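You operate a simulated robot arm through the tools that you are given. There is no shell and no other tool.

You run a simulated robot arm. Do the job below in one go: nothing can be reset, and whatever is moved stays where it is left.

Task
Put the small round blue tin on the top of the long teal table away on the low shelf of the long teal table. Put the card pack labelled "sorry" from the top of the long teal table on the bottom shelf of the pale wood bench and the card pack labelled "get well" on the low shelf of the short teal table. Put the sealed blue tin on the low shelf under the back counter. Take the yellow pad and leave it on top of the blue heart box. Put the large clay pot on the top of the side counter away on the low shelf under the back counter. Press the black round button two times. Take the blue spool and put it on top of the gold check heart box. Any order will do. Set down upright: small round blue tin, sealed blue tin, large clay pot, blue spool.

Only the result counts: the job must be done as asked and must still hold three seconds after the hand-in. Knocking over, shifting, dropping, spilling or breaking anything else fails it.

Robot
A 7-joint arm with a two-finger parallel gripper on a trunk, on a base that drives. Base frame: it is fixed to the floor where the robot stands at the start and does not move with it; the origin is under the middle of the robot, x ahead of it, y to its left, z up. Lengths are in mm, angles in rad, forces in N, time in s.
With the tool pointing down near the work surface it reaches from about 400 to 760 mm from the robot's upright axis, wherever it stands. Its first joint turns from -2.496 to 2.496 rad. Places, roughly: black round button [-1300, 2400, 1000]; blue heart box (16x14x5 cm) [-4200, -4400, 1000]; blue spool (7x7x8 cm) [-1200, 2700, 1500]; bottom shelf of the pale wood bench [1500, -2800, 200]; card pack [2250, -500, 1000]; gold check heart box (15x13x5 cm) [-2600, -200, 1300]; large clay pot (10x10x11 cm) [-5100, -5300, 900]; low shelf of the long teal table [1900, -600, 300]; low shelf of the short teal table [2100, 800, 300]; low shelf under the back counter [-6100, -2800, 400]; sealed blue tin (7x7x10 cm) [-6300, -3600, 800]; small round blue tin (7x7x8 cm) [1900, -1100, 900]; yellow pad (7x10x5 cm) [-6000, -3300, 800]. Payload 3 kg.
The TCP is the grasp point between the finger pads, 30 mm short of the fingertips. In the tool frame z runs along the fingers and y along their closing line. Largest opening 110 mm; finger width 20, thickness 10; the body of the gripper, 48 by 112 mm, starts 55 mm behind the TCP.
Orientation is that of the tool frame in the base frame, as [roll, pitch, yaw] about the fixed x, y, z axes, in that order (R = Rz(yaw) Ry(pitch) Rx(roll)). With the fingers straight down and closing along the base's y, the tool's x points along the base's -x, its y along +y and its z along -z.

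Tools
- The arm moves only by the tool apply_moves. Its argument "commands" is one flat list of numbers, 7 for each row, row after row: the opening, from 0 (shut) to 1 (fully open), then the shift along the tool's x, y, z in mm, then the turn, a rotation vector about the tool's x, y, z in rad. In form: [hand, x, y, z, ax, ay, az, hand, x, y, z, ax, ay, az, ...]. A call has 1 to 20 rows; each row shifts and turns the commanded pose from where the row before left it, along the tool's axes as they then stand. Rows are played at 5 a second. More than 50 mm and 0.15 rad between two rows, or a gripper value outside its range, and nothing of the call is played. Where a pose cannot be reached the arm comes as near as it can. A force on the tool above 40 N (or 10 N above the force at the start of the call, whichever is more), or a blocked arm, ends the call early, and 0.2 s more pass. Each finger travels about 108 mm/s and halts on what it meets, pressing with about 34 N; the grip force reading is that of the motor and also rises with nothing between the fingers. The clock runs only during rows and for 0.2 s after the last one: add rows that do not move to give the fingers time. It gives the time, the measured TCP pose, the force on the tool (base axes), the opening and the grip force at its end, in the units of the frame above (readings bear some noise), with the torque about the TCP (base axes, N m) and any sound that the robot's microphone picked up.
- Cameras (640 x 400 px; columns grow to the right, rows downward): "scene" is now at [163, 11.9, 1649.3]; the picture's right is [0.15, -0.99, -0.00], its down [-0.65, -0.10, -0.76] and it looks along [0.75, 0.11, -0.65] (base axes); focal length 261 px, centre (320, 200). "wrist" rides on the gripper at [72, 17, -103] in the tool frame; the picture's right is [-0.23, 0.97, 0.00], its down [-0.76, -0.18, -0.62] and it looks along [-0.61, -0.14, 0.78] (tool axes); focal length 222 px, centre (320, 200). There is no depth. A picture from a camera that has moved, and an enlarged one, comes with that camera's place and axes in the base frame and with its lens.
- snapshot(camera): a new picture of that camera. No time passes.
- slide_trunk(by): slides the trunk up (or, below 0, down) by that many mm; the arm and the scene camera ride with it, the base frame stays. It gives what a move gives, with no picture.
- base_move(legs): drives the robot by 1 to 6 legs, each [ahead, left, turn to the left] in mm, mm and rad, along the robot's own axes; the way and the turn of a leg run together, so that a leg with both is an arc; at most 1500 mm and 3.142 rad a leg. The arm and the cameras ride along, it lands a little off, and it stops where it bumps. It gives what a move gives.
- pan_tilt(pan, tilt): turns the head with the scene camera to pan (to the left, within 1.501 rad either way) and tilt (down, from -0.506 to 1.204), counted from straight ahead of the robot. It gives what a move gives.
- zoom(camera, box): a new picture of the part [left, top, right, bottom] of that camera's present view, enlarged. No time passes.
- job_done(): hands the job in; it is judged then, once.

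Nothing tells you exact positions but the pictures and the camera data. Unless the task says otherwise, let go and move clear before handing in.

The tools are called after "Request:" as a command line: name --argument value ..., lists and objects as JSON in quotes. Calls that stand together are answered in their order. apply_moves: Moves the arm, as the interface text tells. Its arguments: {"type":"object","properties":{"commands":{"type":"array"}},"required":["commands"]} The other tools are called the same way: slide_trunk (by) slides the trunk up or down; base_move (legs) drives the base; pan_tilt (pan, tilt) turns the head that bears the scene camera; snapshot (camera) takes a picture; zoom (camera, box) takes an enlarged picture of a part of a camera's view; job_done () hands the job in.

At the start:

```text
time: 0.0
ee_pos: [625.4, 98.4, 1189.6]
tool_rot: [3.141, -0.001, -3.141]
wrist_force: [-1.4, -0.5, -0.4]
moment: [0.02, 0.0, 0.01]
finger_gap: 110.1
finger_force: 0.2
trunk travel left (down, up): [-761.0, 129.0]
robot x, y, heading: [-0.8, 1.6, -0.003]
head pan, tilt: [0.148, 0.712]
```

scene: 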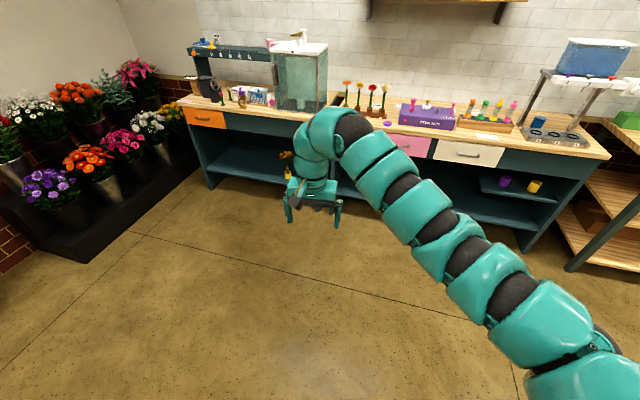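
wrist: 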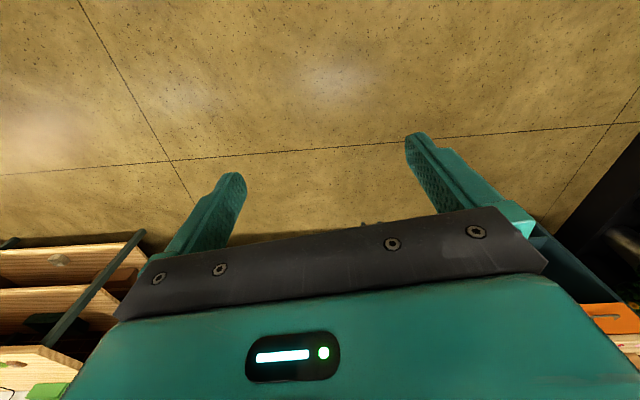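

I see a flower shop with a long teal table ahead and a pale wood bench on the right. I'll look around with the head before I move anything.

Request:
zoom --camera "scene" --box '[160, 20, 400, 170]'

Request:
zoom --camera "scene" --box '[380, 30, 640, 280]'

Request:
pan_tilt --pan -0.8 --tilt 0.5

Request:
snapshot --camera "scene"

Request:
pan_tilt --pan 1.5 --tilt 0.3

Request:
snapshot --camera "scene"

Request:
pan_tilt --pan -1.5 --tilt 0.3

Request:
snapshot --camera "scene"

```text
2.67 times, centred on (280, 95) of scene
camera zoom: at [163.0, 11.9, 1649.3], right [0.15, -0.99, 0.0], down [-0.65, -0.1, -0.76], along [0.75, 0.11, -0.65], focal length 695 px, centre (427, 480)
```

zoom: 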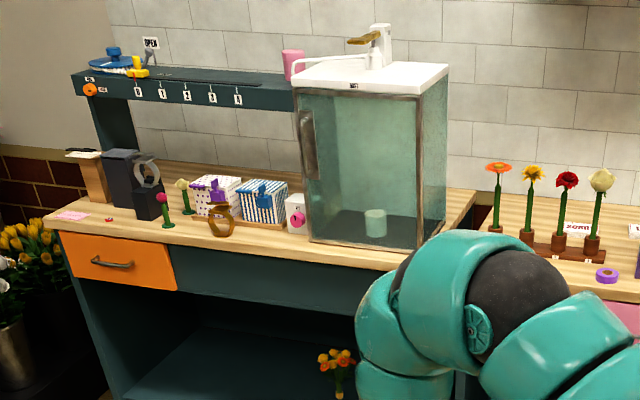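

```text
1.60 times, centred on (510, 155) of scene
camera zoom: at [163.0, 11.9, 1649.3], right [0.15, -0.99, 0.0], down [-0.65, -0.1, -0.76], along [0.75, 0.11, -0.65], focal length 417 px, centre (16, 272)
```

zoom: 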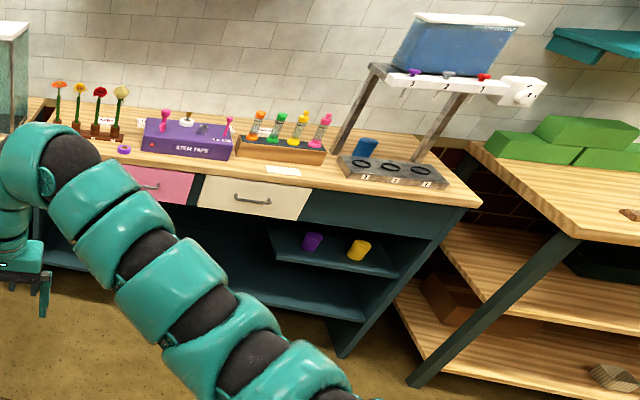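

```text
time: 1.2
ee_pos: [626.8, 99.7, 1190.3]
tool_rot: [-3.141, 0.001, 3.141]
wrist_force: [-0.5, -0.7, 0.9]
moment: [-0.01, 0.0, 0.0]
finger_gap: 110.0
finger_force: 0.0
trunk travel left (down, up): [-761.0, 129.0]
robot x, y, heading: [-5.6, 2.7, -0.003]
head pan, tilt: [-0.799, 0.499]
```

```text
taken
camera scene: at [142.9, -65.8, 1668.0], right [-0.72, -0.7, 0.0], down [-0.33, 0.34, -0.88], along [0.61, -0.63, -0.48], focal length 261 px, centre (320, 200)
```

scene: 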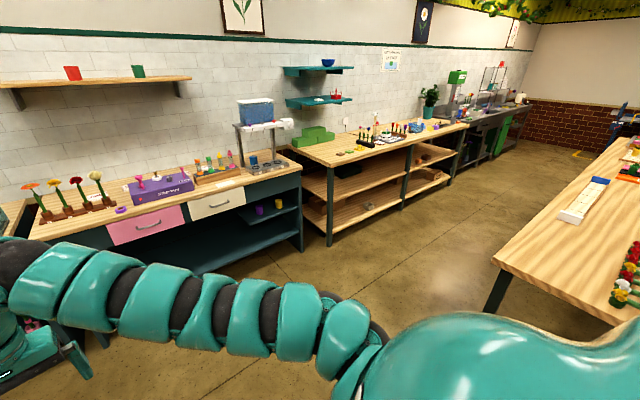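

```text
time: 3.4
ee_pos: [626.1, 99.4, 1190.0]
tool_rot: [-3.141, 0.002, -3.141]
wrist_force: [0.7, 0.8, 0.5]
moment: [0.03, 0.03, -0.04]
finger_gap: 110.1
finger_force: 0.1
trunk travel left (down, up): [-761.0, 129.0]
robot x, y, heading: [-0.3, -1.0, -0.001]
head pan, tilt: [1.499, 0.3]
```

```text
taken
camera scene: at [86.2, 92.5, 1686.4], right [1.0, -0.07, 0.0], down [-0.02, -0.29, -0.96], along [0.07, 0.95, -0.3], focal length 261 px, centre (320, 200)
```

scene: 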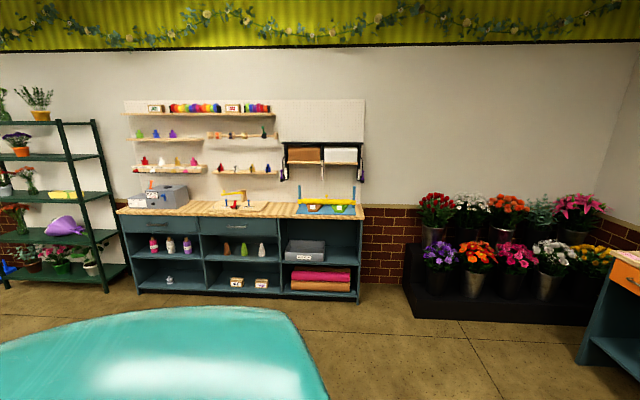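

```text
time: 6.0
ee_pos: [626.5, 98.6, 1190.2]
tool_rot: [3.141, -0.001, 3.141]
wrist_force: [-0.2, -1.2, -0.6]
moment: [-0.01, -0.02, 0.0]
finger_gap: 110.2
finger_force: 0.0
trunk travel left (down, up): [-761.0, 129.0]
robot x, y, heading: [2.5, 3.6, 0.001]
head pan, tilt: [-1.499, 0.3]
```

```text
taken
camera scene: at [86.1, -93.7, 1686.4], right [-1.0, -0.07, 0.0], down [-0.02, 0.29, -0.96], along [0.07, -0.95, -0.3], focal length 261 px, centre (320, 200)
```

scene: 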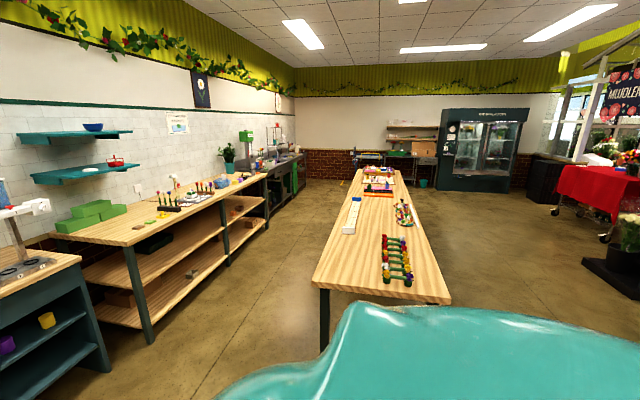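

The table with the pink and cream drawers is the long teal table, and the one with the glass cabinet is the short one. I'll zoom in to find the tin and the card packs.

Request:
pan_tilt --pan -0.35 --tilt 0.45

Request:
snapshot --camera "scene"

Request:
zoom --camera "scene" --box '[160, 120, 320, 220]'

Request:
zoom --camera "scene" --box '[280, 100, 440, 200]'

Request:
zoom --camera "scene" --box '[260, 180, 500, 330]'

```text
time: 7.3
ee_pos: [625.4, 98.7, 1190.7]
tool_rot: [3.141, -0.002, 3.14]
wrist_force: [0.0, 0.2, -0.2]
moment: [0.0, 0.01, 0.02]
finger_gap: 110.0
finger_force: 0.2
trunk travel left (down, up): [-761.0, 129.0]
robot x, y, heading: [2.7, 1.0, 0.001]
head pan, tilt: [-0.351, 0.45]
```

```text
taken
camera scene: at [165.7, -32.3, 1672.5], right [-0.34, -0.94, 0.0], down [-0.41, 0.15, -0.9], along [0.85, -0.31, -0.44], focal length 261 px, centre (320, 200)
```

scene: 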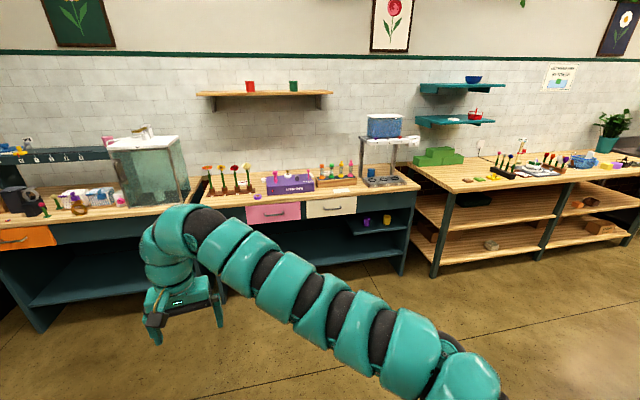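

```text
4.00 times, centred on (240, 170) of scene
camera zoom: at [165.7, -32.3, 1672.5], right [-0.34, -0.94, 0.0], down [-0.41, 0.15, -0.9], along [0.85, -0.31, -0.44], focal length 1042 px, centre (640, 320)
```

zoom: 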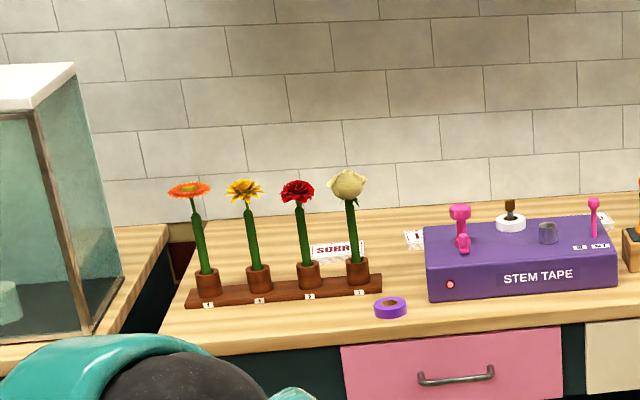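

```text
4.00 times, centred on (360, 150) of scene
camera zoom: at [165.7, -32.3, 1672.5], right [-0.34, -0.94, 0.0], down [-0.41, 0.15, -0.9], along [0.85, -0.31, -0.44], focal length 1042 px, centre (160, 400)
```

zoom: 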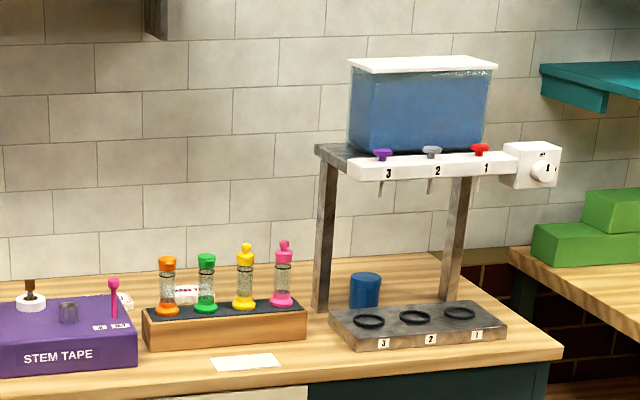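

```text
2.67 times, centred on (380, 255) of scene
camera zoom: at [165.7, -32.3, 1672.5], right [-0.34, -0.94, 0.0], down [-0.41, 0.15, -0.9], along [0.85, -0.31, -0.44], focal length 695 px, centre (160, 53)
```

zoom: 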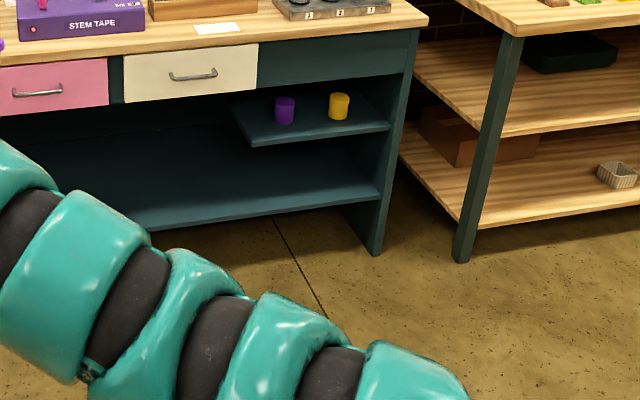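

There seem to be several white card packs behind the flower stand, the tape box and the tube rack. The blue tin stands behind the grey tray, under the dispenser. I'll drive closer for a better view.

Request:
base_move --legs '[[900, -450, 0]]'

Request:
slide_trunk --by 129

Request:
pan_tilt --pan 0.2 --tilt 0.6

Request:
snapshot --camera "scene"

Request:
pan_tilt --pan -0.4 --tilt 0.6

Request:
snapshot --camera "scene"

```text
time: 12.6
ee_pos: [1535.7, -355.2, 1190.8]
tool_rot: [-3.141, -0.001, -3.141]
wrist_force: [0.2, -1.1, 0.3]
moment: [0.02, -0.02, -0.01]
finger_gap: 109.7
finger_force: 0.0
trunk travel left (down, up): [-761.0, 129.0]
robot x, y, heading: [912.0, -452.8, 0.001]
head pan, tilt: [-0.351, 0.45]
```

```text
time: 14.2
ee_pos: [1535.5, -354.8, 1316.8]
tool_rot: [-3.141, -0.001, -3.141]
wrist_force: [0.0, 0.9, -0.1]
moment: [-0.01, -0.01, 0.01]
finger_gap: 110.0
finger_force: 0.1
trunk travel left (down, up): [-890.0, 0.0]
robot x, y, heading: [910.1, -453.7, 0.003]
head pan, tilt: [-0.351, 0.45]
```

```text
time: 15.1
ee_pos: [1536.5, -353.9, 1319.3]
tool_rot: [-3.141, 0.001, -3.141]
wrist_force: [0.0, 0.6, -0.1]
moment: [0.01, 0.01, 0.0]
finger_gap: 110.2
finger_force: 0.0
trunk travel left (down, up): [-890.0, 0.0]
robot x, y, heading: [912.3, -452.0, -0.0]
head pan, tilt: [0.201, 0.6]
```

```text
taken
camera scene: at [1075.9, -437.2, 1787.9], right [0.2, -0.98, 0.0], down [-0.55, -0.11, -0.83], along [0.81, 0.16, -0.56], focal length 261 px, centre (320, 200)
```

scene: 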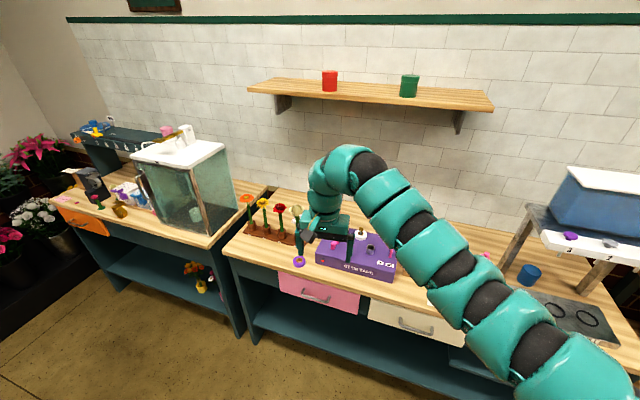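

```text
time: 16.1
ee_pos: [1536.9, -355.7, 1319.6]
tool_rot: [3.141, 0.0, 3.141]
wrist_force: [0.1, 0.8, 0.3]
moment: [-0.01, 0.01, -0.02]
finger_gap: 110.0
finger_force: 0.0
trunk travel left (down, up): [-890.0, 0.0]
robot x, y, heading: [912.5, -451.2, -0.004]
head pan, tilt: [-0.4, 0.6]
```

```text
taken
camera scene: at [1070.7, -489.0, 1787.9], right [-0.39, -0.92, 0.0], down [-0.52, 0.22, -0.82], along [0.76, -0.32, -0.57], focal length 261 px, centre (320, 200)
```

scene: 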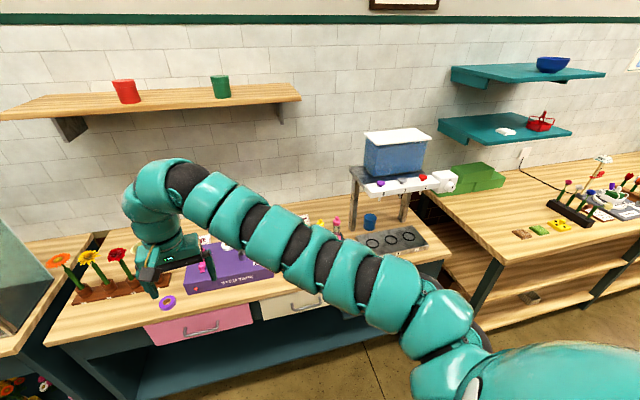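

The arm blocks much of the scene view. I'll use the wrist camera, which looks forward and down over the table.

Request:
snapshot --camera "wrist"

Request:
zoom --camera "scene" --box '[170, 180, 450, 320]'

```text
taken
camera wrist: at [1463.5, -338.0, 1421.4], right [0.23, 0.97, 0.0], down [0.76, -0.18, 0.62], along [0.61, -0.14, -0.78], focal length 222 px, centre (320, 200)
```

wrist: 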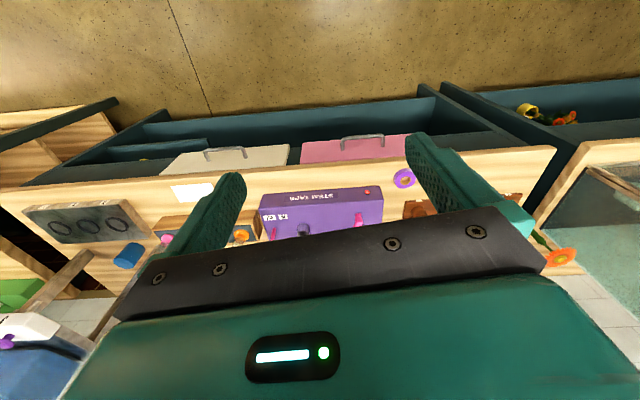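

```text
2.29 times, centred on (310, 250) of scene
camera zoom: at [1070.7, -489.0, 1787.9], right [-0.39, -0.92, 0.0], down [-0.52, 0.22, -0.82], along [0.76, -0.32, -0.57], focal length 596 px, centre (343, 86)
```

zoom: 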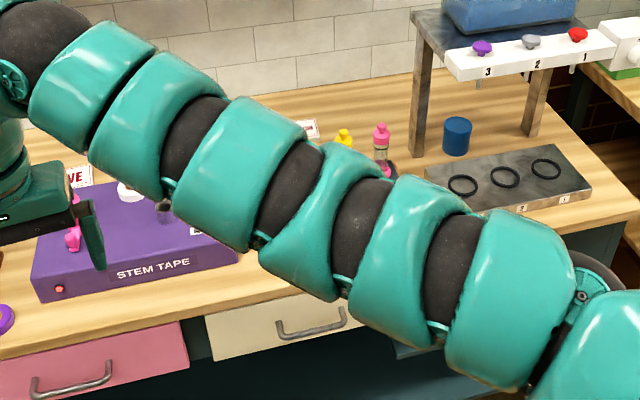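

I'll swing the hand back to the left, away from the table, so the scene camera can see the tabletop.

Request:
apply_moves --commands '[1, 33, 33, 0, 0, 0, 0, 1, 33, 33, 0, 0, 0, 0, 1, 33, 33, 0, 0, 0, 0, 1, 33, 33, 0, 0, 0, 0, 1, 33, 33, 0, 0, 0, 0, 1, 33, 33, 0, 0, 0, 0, 1, 33, 33, 0, 0, 0, 0, 1, 33, 33, 0, 0, 0, 0, 1, 33, 33, 0, 0, 0, 0, 1, 33, 33, 0, 0, 0, 0, 1, 33, 33, 0, 0, 0, 0, 1, 33, 33, 0, 0, 0, 0, 1, 33, 33, 0, 0, 0, 0]'

Request:
snapshot --camera "scene"

Request:
pan_tilt --pan 0.1 --tilt 0.6

Request:
snapshot --camera "scene"

```text
time: 18.9
ee_pos: [1535.7, -354.9, 1318.0]
tool_rot: [-3.141, -0.001, 3.141]
wrist_force: [-0.1, -0.3, 0.0]
moment: [0.0, -0.05, 0.04]
finger_gap: 109.8
finger_force: 0.1
out of reach, approached as far as the arm can: row 1, 2, 3, 4, 5, 6, 7, 8, 9, 10, 11, 12, 13
trunk travel left (down, up): [-890.0, 0.0]
robot x, y, heading: [908.5, -450.5, -0.002]
head pan, tilt: [-0.4, 0.6]
```

```text
taken
camera scene: at [1070.6, -489.1, 1787.9], right [-0.39, -0.92, 0.0], down [-0.52, 0.22, -0.82], along [0.76, -0.32, -0.57], focal length 261 px, centre (320, 200)
```

scene: 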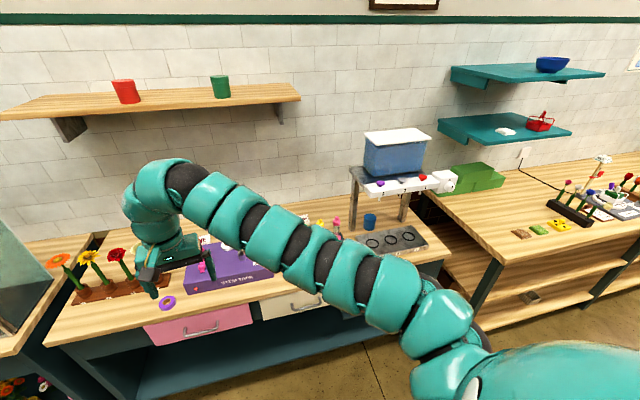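

```text
time: 19.9
ee_pos: [1534.7, -354.9, 1318.4]
tool_rot: [3.141, 0.0, -3.141]
wrist_force: [0.7, 0.5, 0.1]
moment: [0.01, -0.01, 0.02]
finger_gap: 109.9
finger_force: 0.1
trunk travel left (down, up): [-890.0, 0.0]
robot x, y, heading: [907.4, -454.1, -0.0]
head pan, tilt: [0.099, 0.6]
```

```text
taken
camera scene: at [1077.2, -446.0, 1787.9], right [0.1, -1.0, 0.0], down [-0.56, -0.06, -0.82], along [0.82, 0.08, -0.57], focal length 261 px, centre (320, 200)
```

scene: 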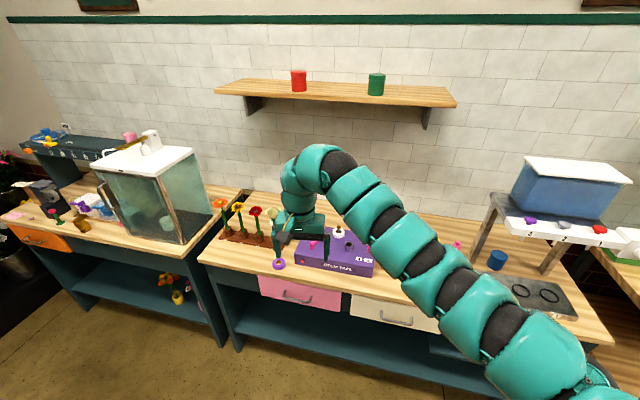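

The arm did not move that way at all. I'll try small moves to learn what it can reach.

Request:
apply_moves --commands '[1, 0, 0, 40, 0, 0, 0, 1, 0, 0, 40, 0, 0, 0, 1, 0, 0, 40, 0, 0, 0]'

Request:
apply_moves --commands '[1, 0, 40, 0, 0, 0, 0, 1, 0, 40, 0, 0, 0, 0]'

Request:
apply_moves --commands '[1, 40, 0, 0, 0, 0, 0, 1, 40, 0, 0, 0, 0, 0]'

```text
time: 20.7
ee_pos: [1537.4, -357.8, 1309.7]
tool_rot: [-3.141, -0.003, 3.135]
wrist_force: [0.8, -0.2, 0.8]
moment: [-0.01, -0.02, 0.0]
finger_gap: 110.0
finger_force: 0.0
out of reach, approached as far as the arm can: row 1, 2, 3
trunk travel left (down, up): [-890.0, 0.0]
robot x, y, heading: [911.1, -451.3, -0.002]
head pan, tilt: [0.099, 0.6]
```

```text
time: 21.3
ee_pos: [1537.8, -277.7, 1310.0]
tool_rot: [3.14, 0.003, 3.138]
wrist_force: [0.6, 1.0, 0.7]
moment: [-0.01, 0.0, 0.02]
finger_gap: 110.1
finger_force: 0.1
trunk travel left (down, up): [-890.0, 0.0]
robot x, y, heading: [909.2, -455.9, -0.003]
head pan, tilt: [0.099, 0.6]
```

```text
time: 21.9
ee_pos: [1488.8, -276.5, 1308.2]
tool_rot: [-3.141, -0.003, 3.139]
wrist_force: [0.0, 0.5, -0.4]
moment: [-0.01, 0.03, 0.02]
finger_gap: 110.0
finger_force: 0.0
out of reach, approached as far as the arm can: row 2
trunk travel left (down, up): [-890.0, 0.0]
robot x, y, heading: [911.1, -453.6, -0.003]
head pan, tilt: [0.099, 0.6]
```

Down and backward both seem limited from here. I'll test forward, then down, in clear air above the table.

Request:
apply_moves --commands '[1, -40, 0, 0, 0, 0, 0, 1, -40, 0, 0, 0, 0, 0, 1, -40, 0, 0, 0, 0, 0]'

Request:
apply_moves --commands '[1, 0, 0, 40, 0, 0, 0, 1, 0, 0, 40, 0, 0, 0]'

Request:
apply_moves --commands '[1, 0, 0, -40, 0, 0, 0, 1, 0, 0, -40, 0, 0, 0, 1, 0, 0, -40, 0, 0, 0]'

Request:
apply_moves --commands '[1, 40, 0, 0, 0, 0, 0, 1, 40, 0, 0, 0, 0, 0, 1, 40, 0, 0, 0, 0, 0]'

```text
time: 22.7
ee_pos: [1608.0, -275.7, 1309.9]
tool_rot: [-3.137, -0.002, 3.141]
wrist_force: [0.6, 0.9, 0.4]
moment: [0.04, 0.05, 0.01]
finger_gap: 110.1
finger_force: 0.1
trunk travel left (down, up): [-890.0, 0.0]
robot x, y, heading: [911.8, -453.2, 0.002]
head pan, tilt: [0.099, 0.6]
```

```text
time: 23.3
ee_pos: [1608.7, -277.1, 1229.2]
tool_rot: [3.14, -0.001, 3.142]
wrist_force: [-0.6, -0.3, 1.0]
moment: [0.01, 0.05, 0.01]
finger_gap: 110.1
finger_force: 0.1
trunk travel left (down, up): [-890.0, 0.0]
robot x, y, heading: [911.1, -450.6, -0.002]
head pan, tilt: [0.099, 0.6]
```

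```text
time: 24.1
ee_pos: [1605.6, -282.3, 1349.8]
tool_rot: [-3.14, -0.001, 3.138]
wrist_force: [-0.4, -0.1, -0.3]
moment: [-0.02, -0.06, -0.01]
finger_gap: 110.1
finger_force: 0.1
out of reach, approached as far as the arm can: row 3
trunk travel left (down, up): [-890.0, 0.0]
robot x, y, heading: [908.2, -453.5, -0.001]
head pan, tilt: [0.099, 0.6]
```

```text
time: 24.9
ee_pos: [1490.7, -285.3, 1343.6]
tool_rot: [3.141, 0.001, 3.136]
wrist_force: [-3.6, 6.6, 0.1]
moment: [-0.53, -0.39, 0.01]
finger_gap: 109.8
finger_force: 0.1
out of reach, approached as far as the arm can: row 3
trunk travel left (down, up): [-890.0, 0.0]
robot x, y, heading: [911.0, -455.2, -0.002]
head pan, tilt: [0.099, 0.6]
```

The reach is a shell, and I need more radius before I can drop. I'll move out to a larger radius, go down in front of the table edge, then pull back to see the lower range.

Request:
apply_moves --commands '[1, -40, 0, 0, 0, 0, 0, 1, -40, 0, 0, 0, 0, 0, 1, -20, 0, 40, 0, 0, 0, 1, 0, 0, 40, 0, 0, 0, 1, 0, 0, 40, 0, 0, 0, 1, 0, 0, 40, 0, 0, 0, 1, 0, 0, 40, 0, 0, 0, 1, 0, 0, 40, 0, 0, 0, 1, 0, 0, 40, 0, 0, 0, 1, 0, 0, 40, 0, 0, 0]'

Request:
apply_moves --commands '[1, 40, 0, 0, 0, 0, 0, 1, 40, 0, 0, 0, 0, 0, 1, 40, 0, 0, 0, 0, 0, 1, 40, 0, 0, 0, 0, 0, 1, 40, 0, 0, 0, 0, 0, 1, 40, 0, 0, 0, 0, 0, 1, 40, 0, 0, 0, 0, 0]'

Request:
snapshot --camera "scene"

```text
time: 27.1
ee_pos: [1587.2, -280.5, 1022.2]
tool_rot: [3.141, -0.002, 3.141]
wrist_force: [0.1, 0.1, 0.0]
moment: [0.03, 0.05, 0.0]
finger_gap: 110.4
finger_force: 0.1
trunk travel left (down, up): [-890.0, 0.0]
robot x, y, heading: [908.9, -453.5, -0.001]
head pan, tilt: [0.099, 0.6]
```

```text
time: 28.7
ee_pos: [1349.3, -232.5, 985.8]
tool_rot: [-3.141, 0.001, -3.141]
wrist_force: [-0.9, 0.8, 0.5]
moment: [0.0, 0.01, 0.02]
finger_gap: 110.1
finger_force: 0.1
out of reach, approached as far as the arm can: row 4, 5, 6, 7
trunk travel left (down, up): [-890.0, 0.0]
robot x, y, heading: [909.0, -454.0, 0.0]
head pan, tilt: [0.099, 0.6]
```

```text
taken
camera scene: at [1075.6, -444.3, 1788.1], right [0.1, -1.0, 0.0], down [-0.56, -0.06, -0.83], along [0.82, 0.08, -0.56], focal length 261 px, centre (320, 200)
```

scene: 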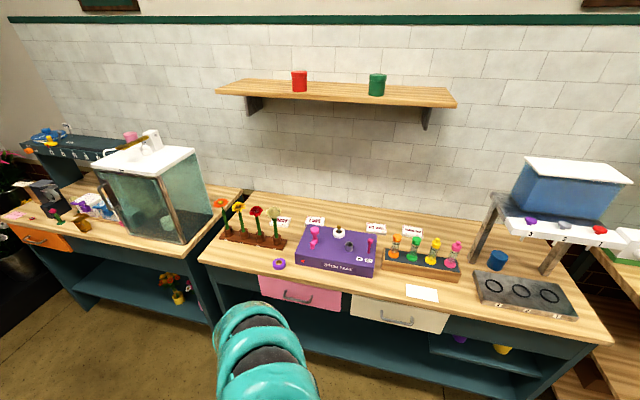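

The view is clear now, and four card packs stand behind the items. I'll zoom in to read the labels.

Request:
zoom --camera "scene" --box '[260, 200, 360, 262]'

Request:
zoom --camera "scene" --box '[350, 205, 450, 267]'

Request:
zoom --camera "scene" --box '[440, 160, 640, 285]'

Request:
zoom --camera "scene" --box '[200, 200, 640, 400]'

```text
6.40 times, centred on (310, 231) of scene
camera zoom: at [1075.6, -444.3, 1788.1], right [0.1, -1.0, 0.0], down [-0.56, -0.06, -0.83], along [0.82, 0.08, -0.56], focal length 1668 px, centre (384, 2)
```

zoom: 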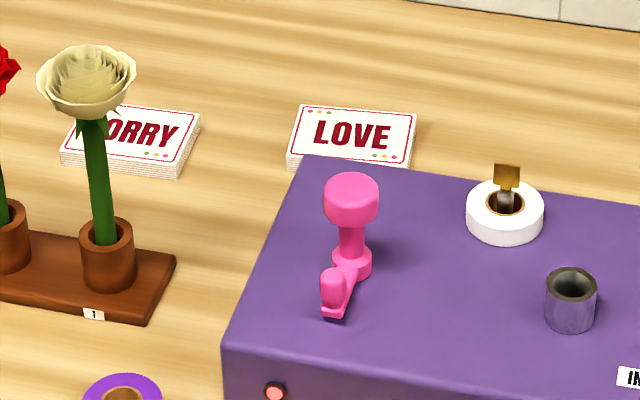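

```text
6.40 times, centred on (400, 236) of scene
camera zoom: at [1075.6, -444.3, 1788.1], right [0.1, -1.0, 0.0], down [-0.56, -0.06, -0.83], along [0.82, 0.08, -0.56], focal length 1668 px, centre (-192, -30)
```

zoom: 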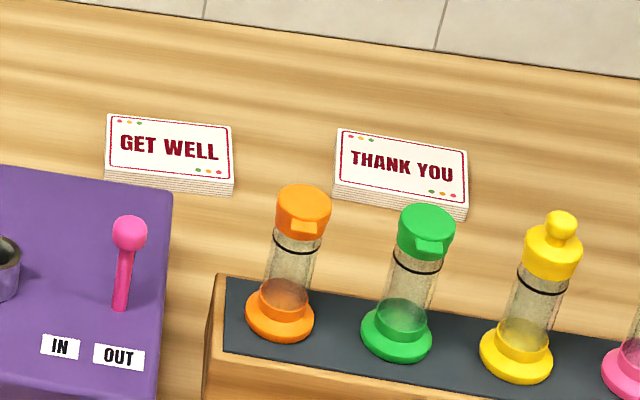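

```text
3.20 times, centred on (540, 222) of scene
camera zoom: at [1075.6, -444.3, 1788.1], right [0.1, -1.0, 0.0], down [-0.56, -0.06, -0.83], along [0.82, 0.08, -0.56], focal length 834 px, centre (-384, 128)
```

zoom: 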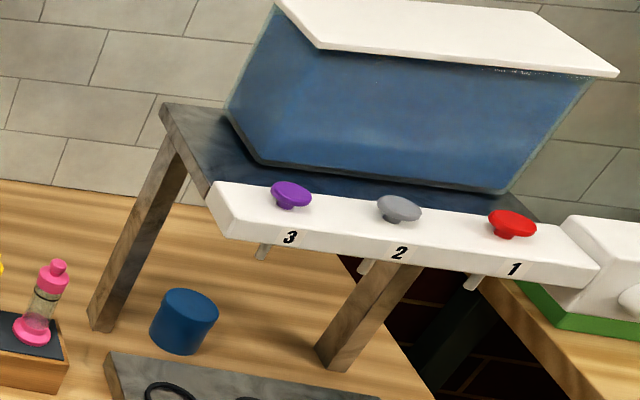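

```text
1.45 times, centred on (420, 300) of scene
camera zoom: at [1075.6, -444.3, 1788.1], right [0.1, -1.0, 0.0], down [-0.56, -0.06, -0.83], along [0.82, 0.08, -0.56], focal length 379 px, centre (174, 54)
```

zoom: 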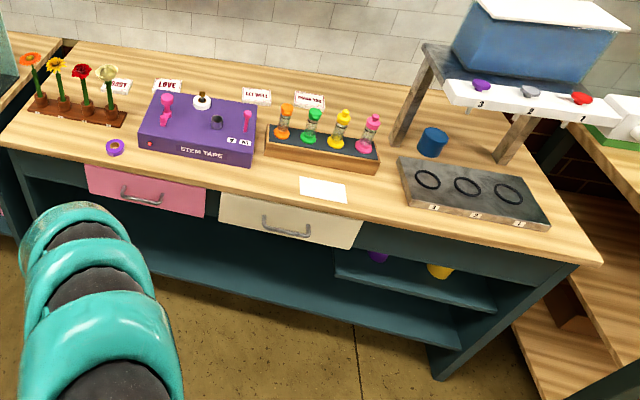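

The packs read, from left to right: SORRY (behind the flower rack), LOVE, GET WELL (behind the tape box) and THANK YOU. The table top works out at z≈877, and the table is turned about -0.14 rad. I'll square up to it in front of GET WELL and look again.

Request:
base_move --legs '[[0, 0, -0.141], [300, -6, 0]]'

Request:
pan_tilt --pan 0.0 --tilt 0.75

Request:
snapshot --camera "scene"

Request:
zoom --camera "scene" --box '[100, 60, 420, 260]'

Request:
pan_tilt --pan 0.0 --tilt 1.2

Request:
snapshot --camera "scene"

```text
time: 31.3
ee_pos: [1675.4, -347.8, 985.7]
tool_rot: [-3.14, 0.0, 3.0]
wrist_force: [-0.5, 0.2, 0.2]
moment: [0.0, 0.05, -0.04]
finger_gap: 110.0
finger_force: 0.1
trunk travel left (down, up): [-890.0, 0.0]
robot x, y, heading: [1205.1, -502.0, -0.145]
head pan, tilt: [0.099, 0.6]
```

```text
time: 32.0
ee_pos: [1674.3, -348.1, 985.4]
tool_rot: [-3.14, -0.002, 2.997]
wrist_force: [0.2, 0.2, 0.0]
moment: [0.02, -0.01, 0.0]
finger_gap: 110.2
finger_force: 0.2
trunk travel left (down, up): [-890.0, 0.0]
robot x, y, heading: [1206.3, -501.5, -0.148]
head pan, tilt: [0.0, 0.75]
```

```text
taken
camera scene: at [1366.5, -526.3, 1775.1], right [-0.14, -0.99, 0.0], down [-0.67, 0.1, -0.73], along [0.72, -0.1, -0.68], focal length 261 px, centre (320, 200)
```

scene: 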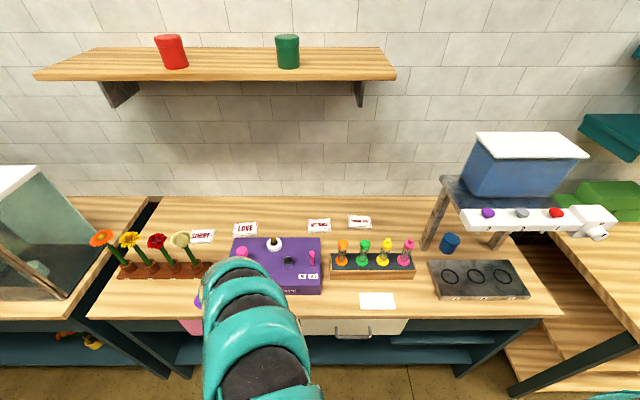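

```text
2.00 times, centred on (260, 160) of scene
camera zoom: at [1366.5, -526.3, 1775.1], right [-0.14, -0.99, 0.0], down [-0.67, 0.1, -0.73], along [0.72, -0.1, -0.68], focal length 521 px, centre (440, 280)
```

zoom: 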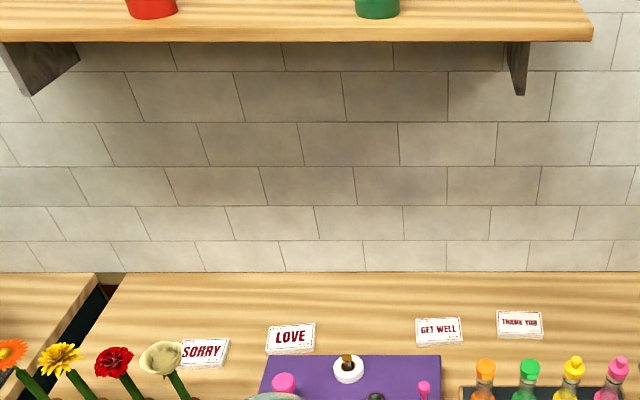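

```text
time: 32.9
ee_pos: [1674.5, -348.2, 985.8]
tool_rot: [-3.14, -0.002, 2.999]
wrist_force: [-0.3, 0.6, 0.0]
moment: [0.0, 0.02, 0.02]
finger_gap: 109.8
finger_force: 0.0
trunk travel left (down, up): [-890.0, 0.0]
robot x, y, heading: [1203.8, -501.1, -0.139]
head pan, tilt: [0.0, 1.201]
```

```text
taken
camera scene: at [1340.2, -522.5, 1743.4], right [-0.14, -0.99, 0.0], down [-0.92, 0.13, -0.36], along [0.36, -0.05, -0.93], focal length 261 px, centre (320, 200)
```

scene: 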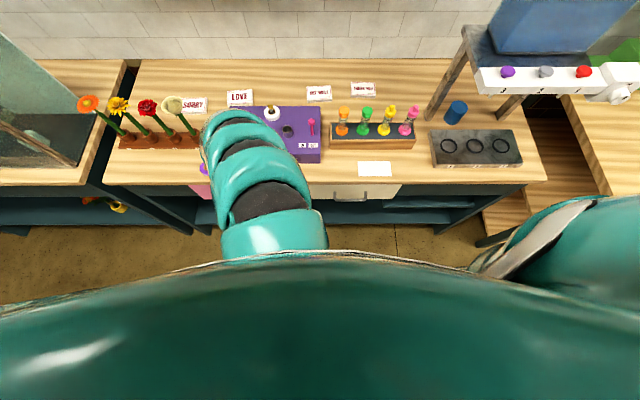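

I'm now square to the table, with its front edge about 540 mm ahead, and GET WELL lies straight ahead at about 940 mm. I'll raise and extend the hand, then turn the fingers so they close along the pack's short side.

Request:
apply_moves --commands '[1, -30.8, -27.3, -20.6, 0, 0, 0, 1, -30.8, -27.3, -20.6, 0, 0, 0, 1, -30.8, -27.3, -20.6, 0, 0, 0, 1, -30.8, -27.3, -20.6, 0, 0, 0, 1, -30.8, -27.3, -20.6, 0, 0, 0, 1, -30.8, -27.3, -20.6, 0, 0, 0, 1, -30.8, -27.3, -20.6, 0, 0, 0, 1, -30.8, -27.3, -20.6, 0, 0, 0]'

Request:
apply_moves --commands '[1, 0, 0, 0, 0, 0, 0.1428, 1, 0, 0, 0, 0, 0, 0.1428, 1, 0, 0, 0, 0, 0, 0.1428, 1, 0, 0, 0, 0, 0, 0.1428, 1, 0, 0, 0, 0, 0, 0.1428, 1, 0, 0, 0, 0, 0, 0.1428, 1, 0, 0, 0, 0, 0, 0.1428, 1, 0, 0, 0, 0, 0, 0.1428, 1, 0, 0, 0, 0, 0, 0.1428, 1, 0, 0, 0, 0, 0, 0.1428, 1, 0, 0, 0, 0, 0, 0.1428]'

Request:
snapshot --camera "scene"

Request:
snapshot --camera "wrist"

```text
time: 34.7
ee_pos: [1907.3, -586.7, 1130.2]
tool_rot: [-3.14, -0.005, 2.997]
wrist_force: [0.2, -0.8, 0.5]
moment: [-0.01, -0.02, -0.03]
finger_gap: 110.2
finger_force: 0.1
out of reach, approached as far as the arm can: row 1, 2, 3
trunk travel left (down, up): [-890.0, 0.0]
robot x, y, heading: [1205.0, -504.9, -0.141]
head pan, tilt: [0.0, 1.201]
```

```text
time: 37.1
ee_pos: [1907.1, -585.7, 1132.1]
tool_rot: [-3.139, 0.002, 1.426]
wrist_force: [0.1, -1.0, -0.7]
moment: [-0.03, 0.01, 0.01]
finger_gap: 110.3
finger_force: 0.1
trunk travel left (down, up): [-890.0, 0.0]
robot x, y, heading: [1209.8, -504.2, -0.143]
head pan, tilt: [0.0, 1.201]
```

```text
taken
camera scene: at [1340.3, -522.6, 1743.3], right [-0.14, -0.99, 0.0], down [-0.92, 0.13, -0.36], along [0.36, -0.05, -0.93], focal length 261 px, centre (320, 200)
```

scene: 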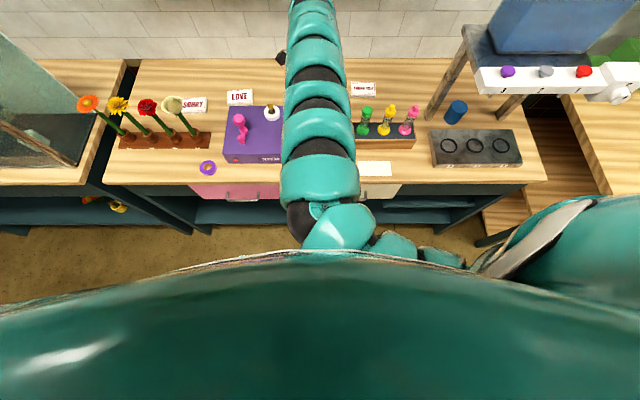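

```text
taken
camera wrist: at [1934.4, -515.9, 1234.4], right [0.93, -0.37, 0.0], down [-0.28, -0.73, 0.62], along [-0.23, -0.58, -0.78], focal length 222 px, centre (320, 200)
```

wrist: 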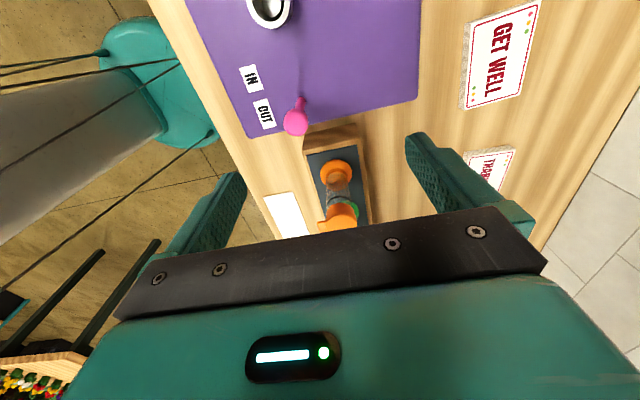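

The wrist camera puts GET WELL at about (2138, -631). The base radius looks to be about 270 mm, so there's room to come closer. I'll drive forward about 205 mm.

Request:
base_move --legs '[[205, 0, 0]]'

Request:
snapshot --camera "wrist"

Request:
pan_tilt --pan 0.0 --tilt 0.9

Request:
snapshot --camera "scene"

```text
time: 38.8
ee_pos: [2111.0, -614.6, 1131.3]
tool_rot: [-3.139, 0.002, 1.43]
wrist_force: [-0.3, -0.3, -0.4]
moment: [0.03, -0.01, 0.0]
finger_gap: 110.1
finger_force: 0.1
trunk travel left (down, up): [-890.0, 0.0]
robot x, y, heading: [1410.9, -532.5, -0.142]
head pan, tilt: [0.0, 1.201]
```

```text
taken
camera wrist: at [2139.7, -545.0, 1233.8], right [0.93, -0.36, 0.0], down [-0.28, -0.73, 0.63], along [-0.23, -0.58, -0.78], focal length 222 px, centre (320, 200)
```

wrist: 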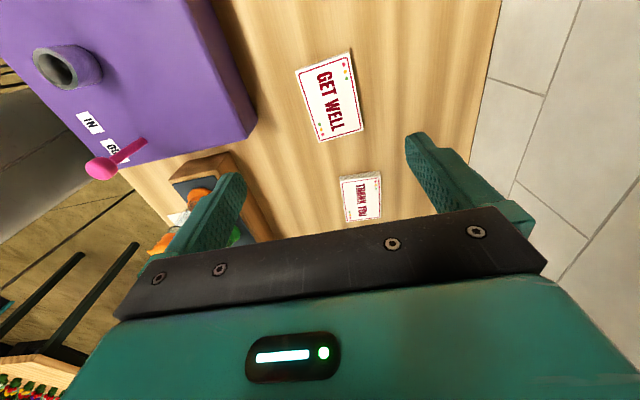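

```text
time: 39.6
ee_pos: [2111.6, -614.2, 1132.7]
tool_rot: [-3.139, 0.003, 1.429]
wrist_force: [-0.3, 0.0, 0.0]
moment: [0.0, 0.03, 0.02]
finger_gap: 110.0
finger_force: 0.1
trunk travel left (down, up): [-890.0, 0.0]
robot x, y, heading: [1414.9, -533.4, -0.146]
head pan, tilt: [0.0, 0.901]
```

```text
taken
camera scene: at [1563.8, -554.7, 1763.1], right [-0.14, -0.99, 0.0], down [-0.78, 0.11, -0.62], along [0.61, -0.09, -0.78], focal length 261 px, centre (320, 200)
```

scene: 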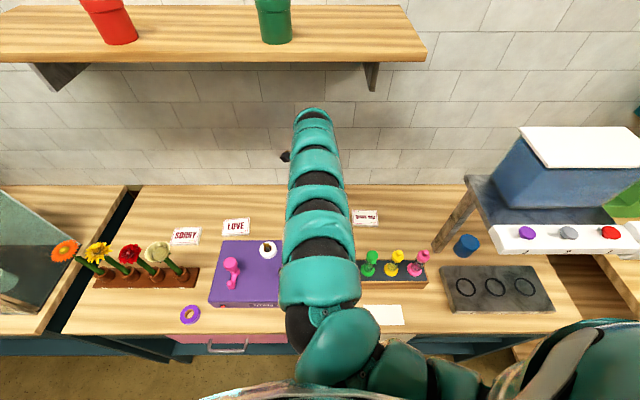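

GET WELL now measures about 105x70 mm, centred near (2126, -632). I'll align over it and lower the hand partway, then check again.

Request:
apply_moves --commands '[1, -15.8, 16.9, 0, 0, 0, -0.06, 1, 0, 0, 40, 0, 0, 0, 1, 0, 0, 40, 0, 0, 0, 1, 0, 0, 40, 0, 0, 0, 1, 0, 0, 40, 0, 0, 0, 1, 0, 0, 0, 0, 0, 0]'

Request:
snapshot --camera "wrist"

Request:
snapshot --camera "scene"

```text
time: 41.0
ee_pos: [2125.7, -632.3, 971.5]
tool_rot: [-3.138, 0.001, 1.488]
wrist_force: [1.2, 0.8, 0.0]
moment: [-0.03, -0.03, 0.03]
finger_gap: 109.7
finger_force: 0.0
trunk travel left (down, up): [-890.0, 0.0]
robot x, y, heading: [1411.1, -533.4, -0.141]
head pan, tilt: [0.0, 0.901]
```

```text
taken
camera wrist: at [2148.8, -560.5, 1074.3], right [0.95, -0.31, 0.0], down [-0.24, -0.74, 0.62], along [-0.19, -0.59, -0.78], focal length 222 px, centre (320, 200)
```

wrist: 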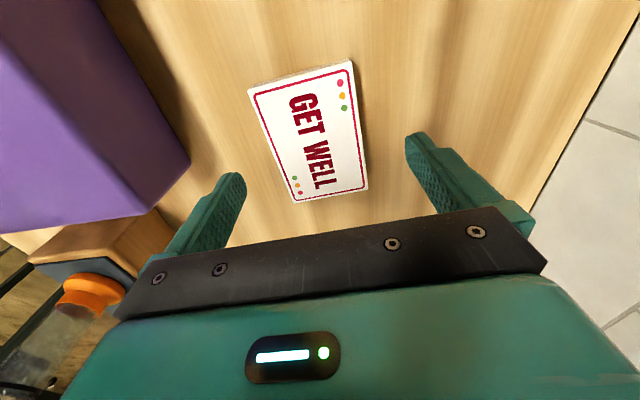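

```text
taken
camera scene: at [1563.6, -553.9, 1763.2], right [-0.14, -0.99, 0.0], down [-0.78, 0.11, -0.62], along [0.62, -0.09, -0.78], focal length 261 px, centre (320, 200)
```

scene: 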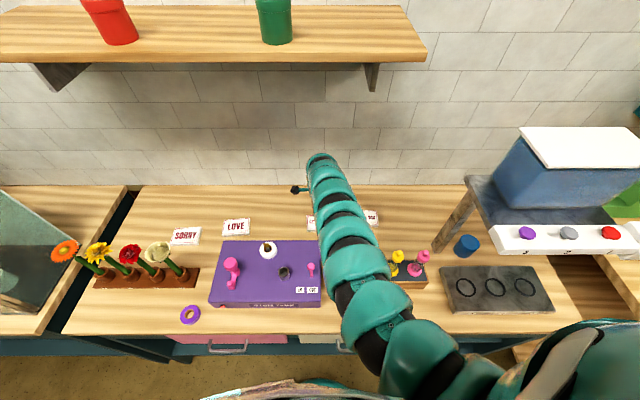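

The hand is nearly centred and aligned. I'll go down in small steps and watch the force for contact with the tabletop.

Request:
apply_moves --commands '[1, -1.6, -3.4, 20, 0, 0, 0, 1, 0, 0, 20, 0, 0, 0, 1, 0, 0, 10, 0, 0, 0, 1, 0, 0, 0, 0, 0, 0]'

Request:
snapshot --camera "wrist"

```text
time: 41.9
ee_pos: [2123.1, -633.9, 930.5]
tool_rot: [3.133, 0.0, 1.486]
wrist_force: [-4.1, -2.4, 23.0]
moment: [0.06, 1.48, 0.19]
finger_gap: 109.9
finger_force: 0.0
trunk travel left (down, up): [-890.0, 0.0]
robot x, y, heading: [1411.2, -530.8, -0.142]
head pan, tilt: [0.0, 0.901]
stopped in row 4: the force on the tool passed its limit at 45 N (the readings are from after the stop); the commanded pose is now the measured one
```

```text
taken
camera wrist: at [2146.0, -563.6, 1033.1], right [0.95, -0.31, 0.01], down [-0.25, -0.74, 0.62], along [-0.18, -0.59, -0.78], focal length 222 px, centre (320, 200)
```

wrist: 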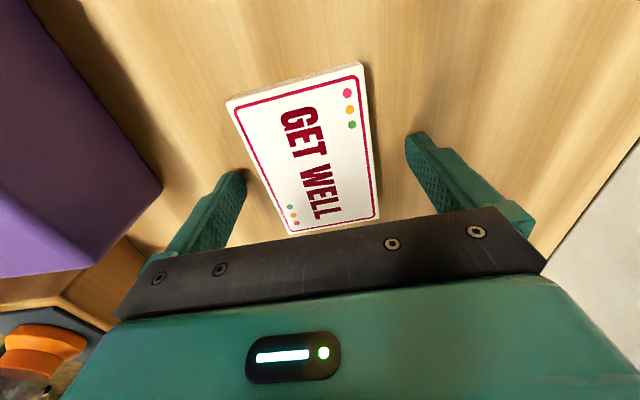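

The fingertips touched wood at TCP z≈929, so the tabletop is at about 900. I'll lift a hair, close on the pack and lift.

Request:
apply_moves --commands '[1, 0, 0, -3, 0, 0, 0, 0.8, 0, 0, 0, 0, 0, 0, 0.4, 0, 0, 0, 0, 0, 0, 0, 0, 0, 0, 0, 0, 0, 0, 0, 0, 0, 0, 0, 0, 0, 0, 0, 0, 0, 0, 0]'

Request:
snapshot --camera "wrist"

```text
time: 43.3
ee_pos: [2125.5, -634.3, 930.4]
tool_rot: [3.135, -0.001, 1.489]
wrist_force: [0.5, 0.4, 6.4]
moment: [0.08, -0.05, 0.11]
finger_gap: 68.9
finger_force: 33.7
trunk travel left (down, up): [-890.0, 0.0]
robot x, y, heading: [1411.1, -529.7, -0.143]
head pan, tilt: [0.0, 0.901]
```

```text
taken
camera wrist: at [2147.2, -562.8, 1033.1], right [0.95, -0.31, 0.01], down [-0.24, -0.74, 0.62], along [-0.19, -0.59, -0.78], focal length 222 px, centre (320, 200)
```

wrist: 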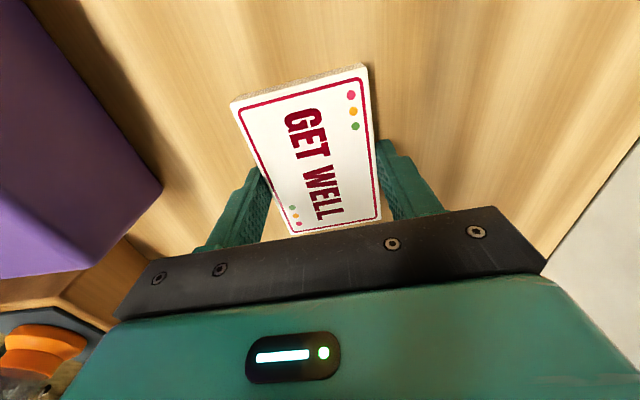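

GET WELL is gripped, with a 69 mm gap. Now I'll lift it and back away from the table.

Request:
apply_moves --commands '[0, 0, 0, -40, 0, 0, 0, 0, 0, 0, -40, 0, 0, 0, 0, 0, 0, -40, 0, 0, 0, 0, 0, 0, -40, 0, 0, 0, 0, 0, 0, -40, 0, 0, 0]'

Request:
base_move --legs '[[-450, 0, 0]]'

Request:
pan_tilt --pan 0.75 --tilt 0.65

Request:
snapshot --camera "scene"

Request:
snapshot --camera "wrist"

```text
time: 44.5
ee_pos: [2124.5, -623.9, 1135.9]
tool_rot: [3.128, 0.016, 1.515]
wrist_force: [-3.0, -1.3, -3.4]
moment: [0.17, -0.24, -0.03]
finger_gap: 0.1
finger_force: 33.8
trunk travel left (down, up): [-890.0, 0.0]
robot x, y, heading: [1411.3, -529.7, -0.142]
head pan, tilt: [0.0, 0.901]
```

```text
time: 47.2
ee_pos: [1679.8, -572.8, 1130.5]
tool_rot: [3.134, 0.002, 1.486]
wrist_force: [-0.3, -0.4, -0.2]
moment: [0.01, 0.01, 0.0]
finger_gap: 0.1
finger_force: 33.6
trunk travel left (down, up): [-890.0, 0.0]
robot x, y, heading: [964.3, -466.4, -0.142]
head pan, tilt: [0.0, 0.901]
```

```text
time: 48.3
ee_pos: [1678.6, -572.7, 1131.4]
tool_rot: [3.134, 0.0, 1.485]
wrist_force: [-0.3, 0.7, 0.6]
moment: [0.01, -0.03, -0.02]
finger_gap: 0.0
finger_force: 33.9
trunk travel left (down, up): [-890.0, 0.0]
robot x, y, heading: [971.5, -472.0, -0.145]
head pan, tilt: [0.75, 0.649]
```

```text
taken
camera scene: at [1117.2, -430.9, 1783.6], right [0.57, -0.82, 0.0], down [-0.5, -0.34, -0.8], along [0.65, 0.45, -0.6], focal length 261 px, centre (320, 200)
```

scene: 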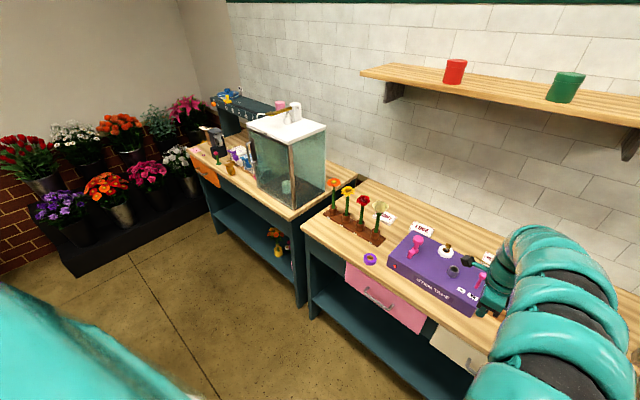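

```text
taken
camera wrist: at [1701.5, -501.8, 1233.9], right [0.95, -0.31, 0.01], down [-0.25, -0.74, 0.62], along [-0.19, -0.59, -0.78], focal length 222 px, centre (320, 200)
```

wrist: 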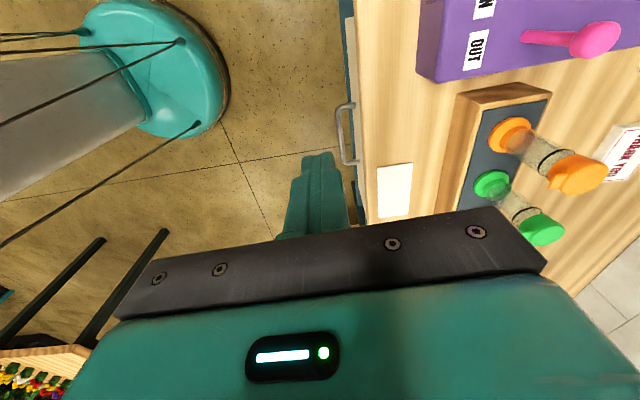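

The pack slipped out during the lift; the grip must have been too shallow. I'll see where it ended up and re-check heights.

Request:
pan_tilt --pan 0.1 --tilt 0.65

Request:
snapshot --camera "scene"

Request:
base_move --legs '[[0, 250, 0]]'

Request:
pan_tilt --pan -0.35 --tilt 0.65

Request:
snapshot --camera "scene"

```text
time: 49.4
ee_pos: [1679.0, -572.4, 1131.9]
tool_rot: [3.134, 0.002, 1.487]
wrist_force: [0.3, -0.2, -0.6]
moment: [-0.01, -0.03, 0.01]
finger_gap: 0.0
finger_force: 34.5
trunk travel left (down, up): [-890.0, 0.0]
robot x, y, heading: [968.0, -467.3, -0.144]
head pan, tilt: [0.099, 0.649]
```

```text
taken
camera scene: at [1132.6, -484.1, 1783.6], right [-0.04, -1.0, 0.0], down [-0.6, 0.03, -0.8], along [0.8, -0.03, -0.6], focal length 261 px, centre (320, 200)
```

scene: 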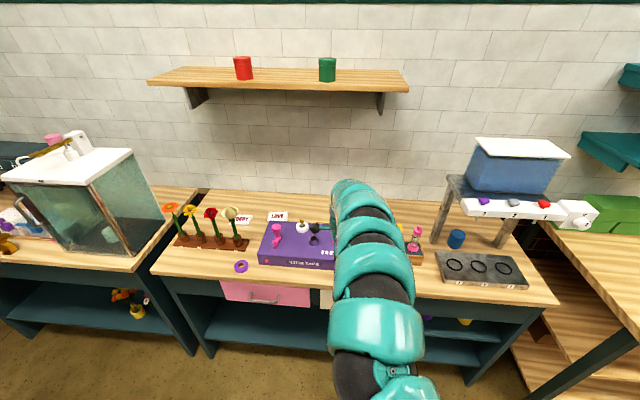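

```text
time: 51.2
ee_pos: [1715.6, -326.5, 1131.2]
tool_rot: [3.135, 0.001, 1.486]
wrist_force: [0.0, -0.2, 0.2]
moment: [0.0, -0.03, -0.01]
finger_gap: 0.0
finger_force: 33.9
trunk travel left (down, up): [-890.0, 0.0]
robot x, y, heading: [999.6, -222.0, -0.15]
head pan, tilt: [0.099, 0.649]
```

```text
time: 52.1
ee_pos: [1714.6, -327.0, 1131.5]
tool_rot: [3.133, 0.001, 1.485]
wrist_force: [-0.7, -0.7, -0.1]
moment: [-0.01, -0.01, -0.02]
finger_gap: 0.2
finger_force: 34.3
trunk travel left (down, up): [-890.0, 0.0]
robot x, y, heading: [1003.3, -219.9, -0.144]
head pan, tilt: [-0.351, 0.649]
```

```text
taken
camera scene: at [1158.1, -274.6, 1783.6], right [-0.47, -0.88, 0.0], down [-0.53, 0.29, -0.8], along [0.7, -0.38, -0.6], focal length 261 px, centre (320, 200)
```

scene: 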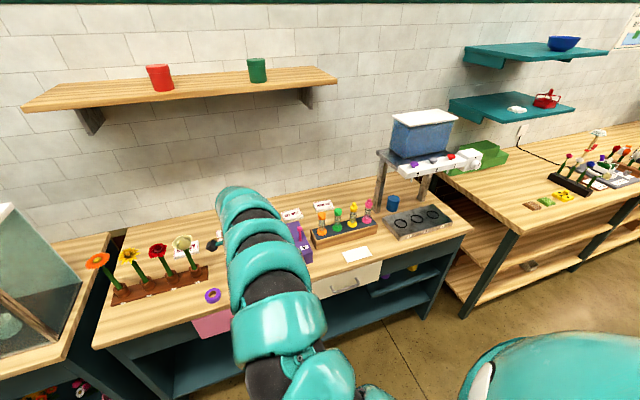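

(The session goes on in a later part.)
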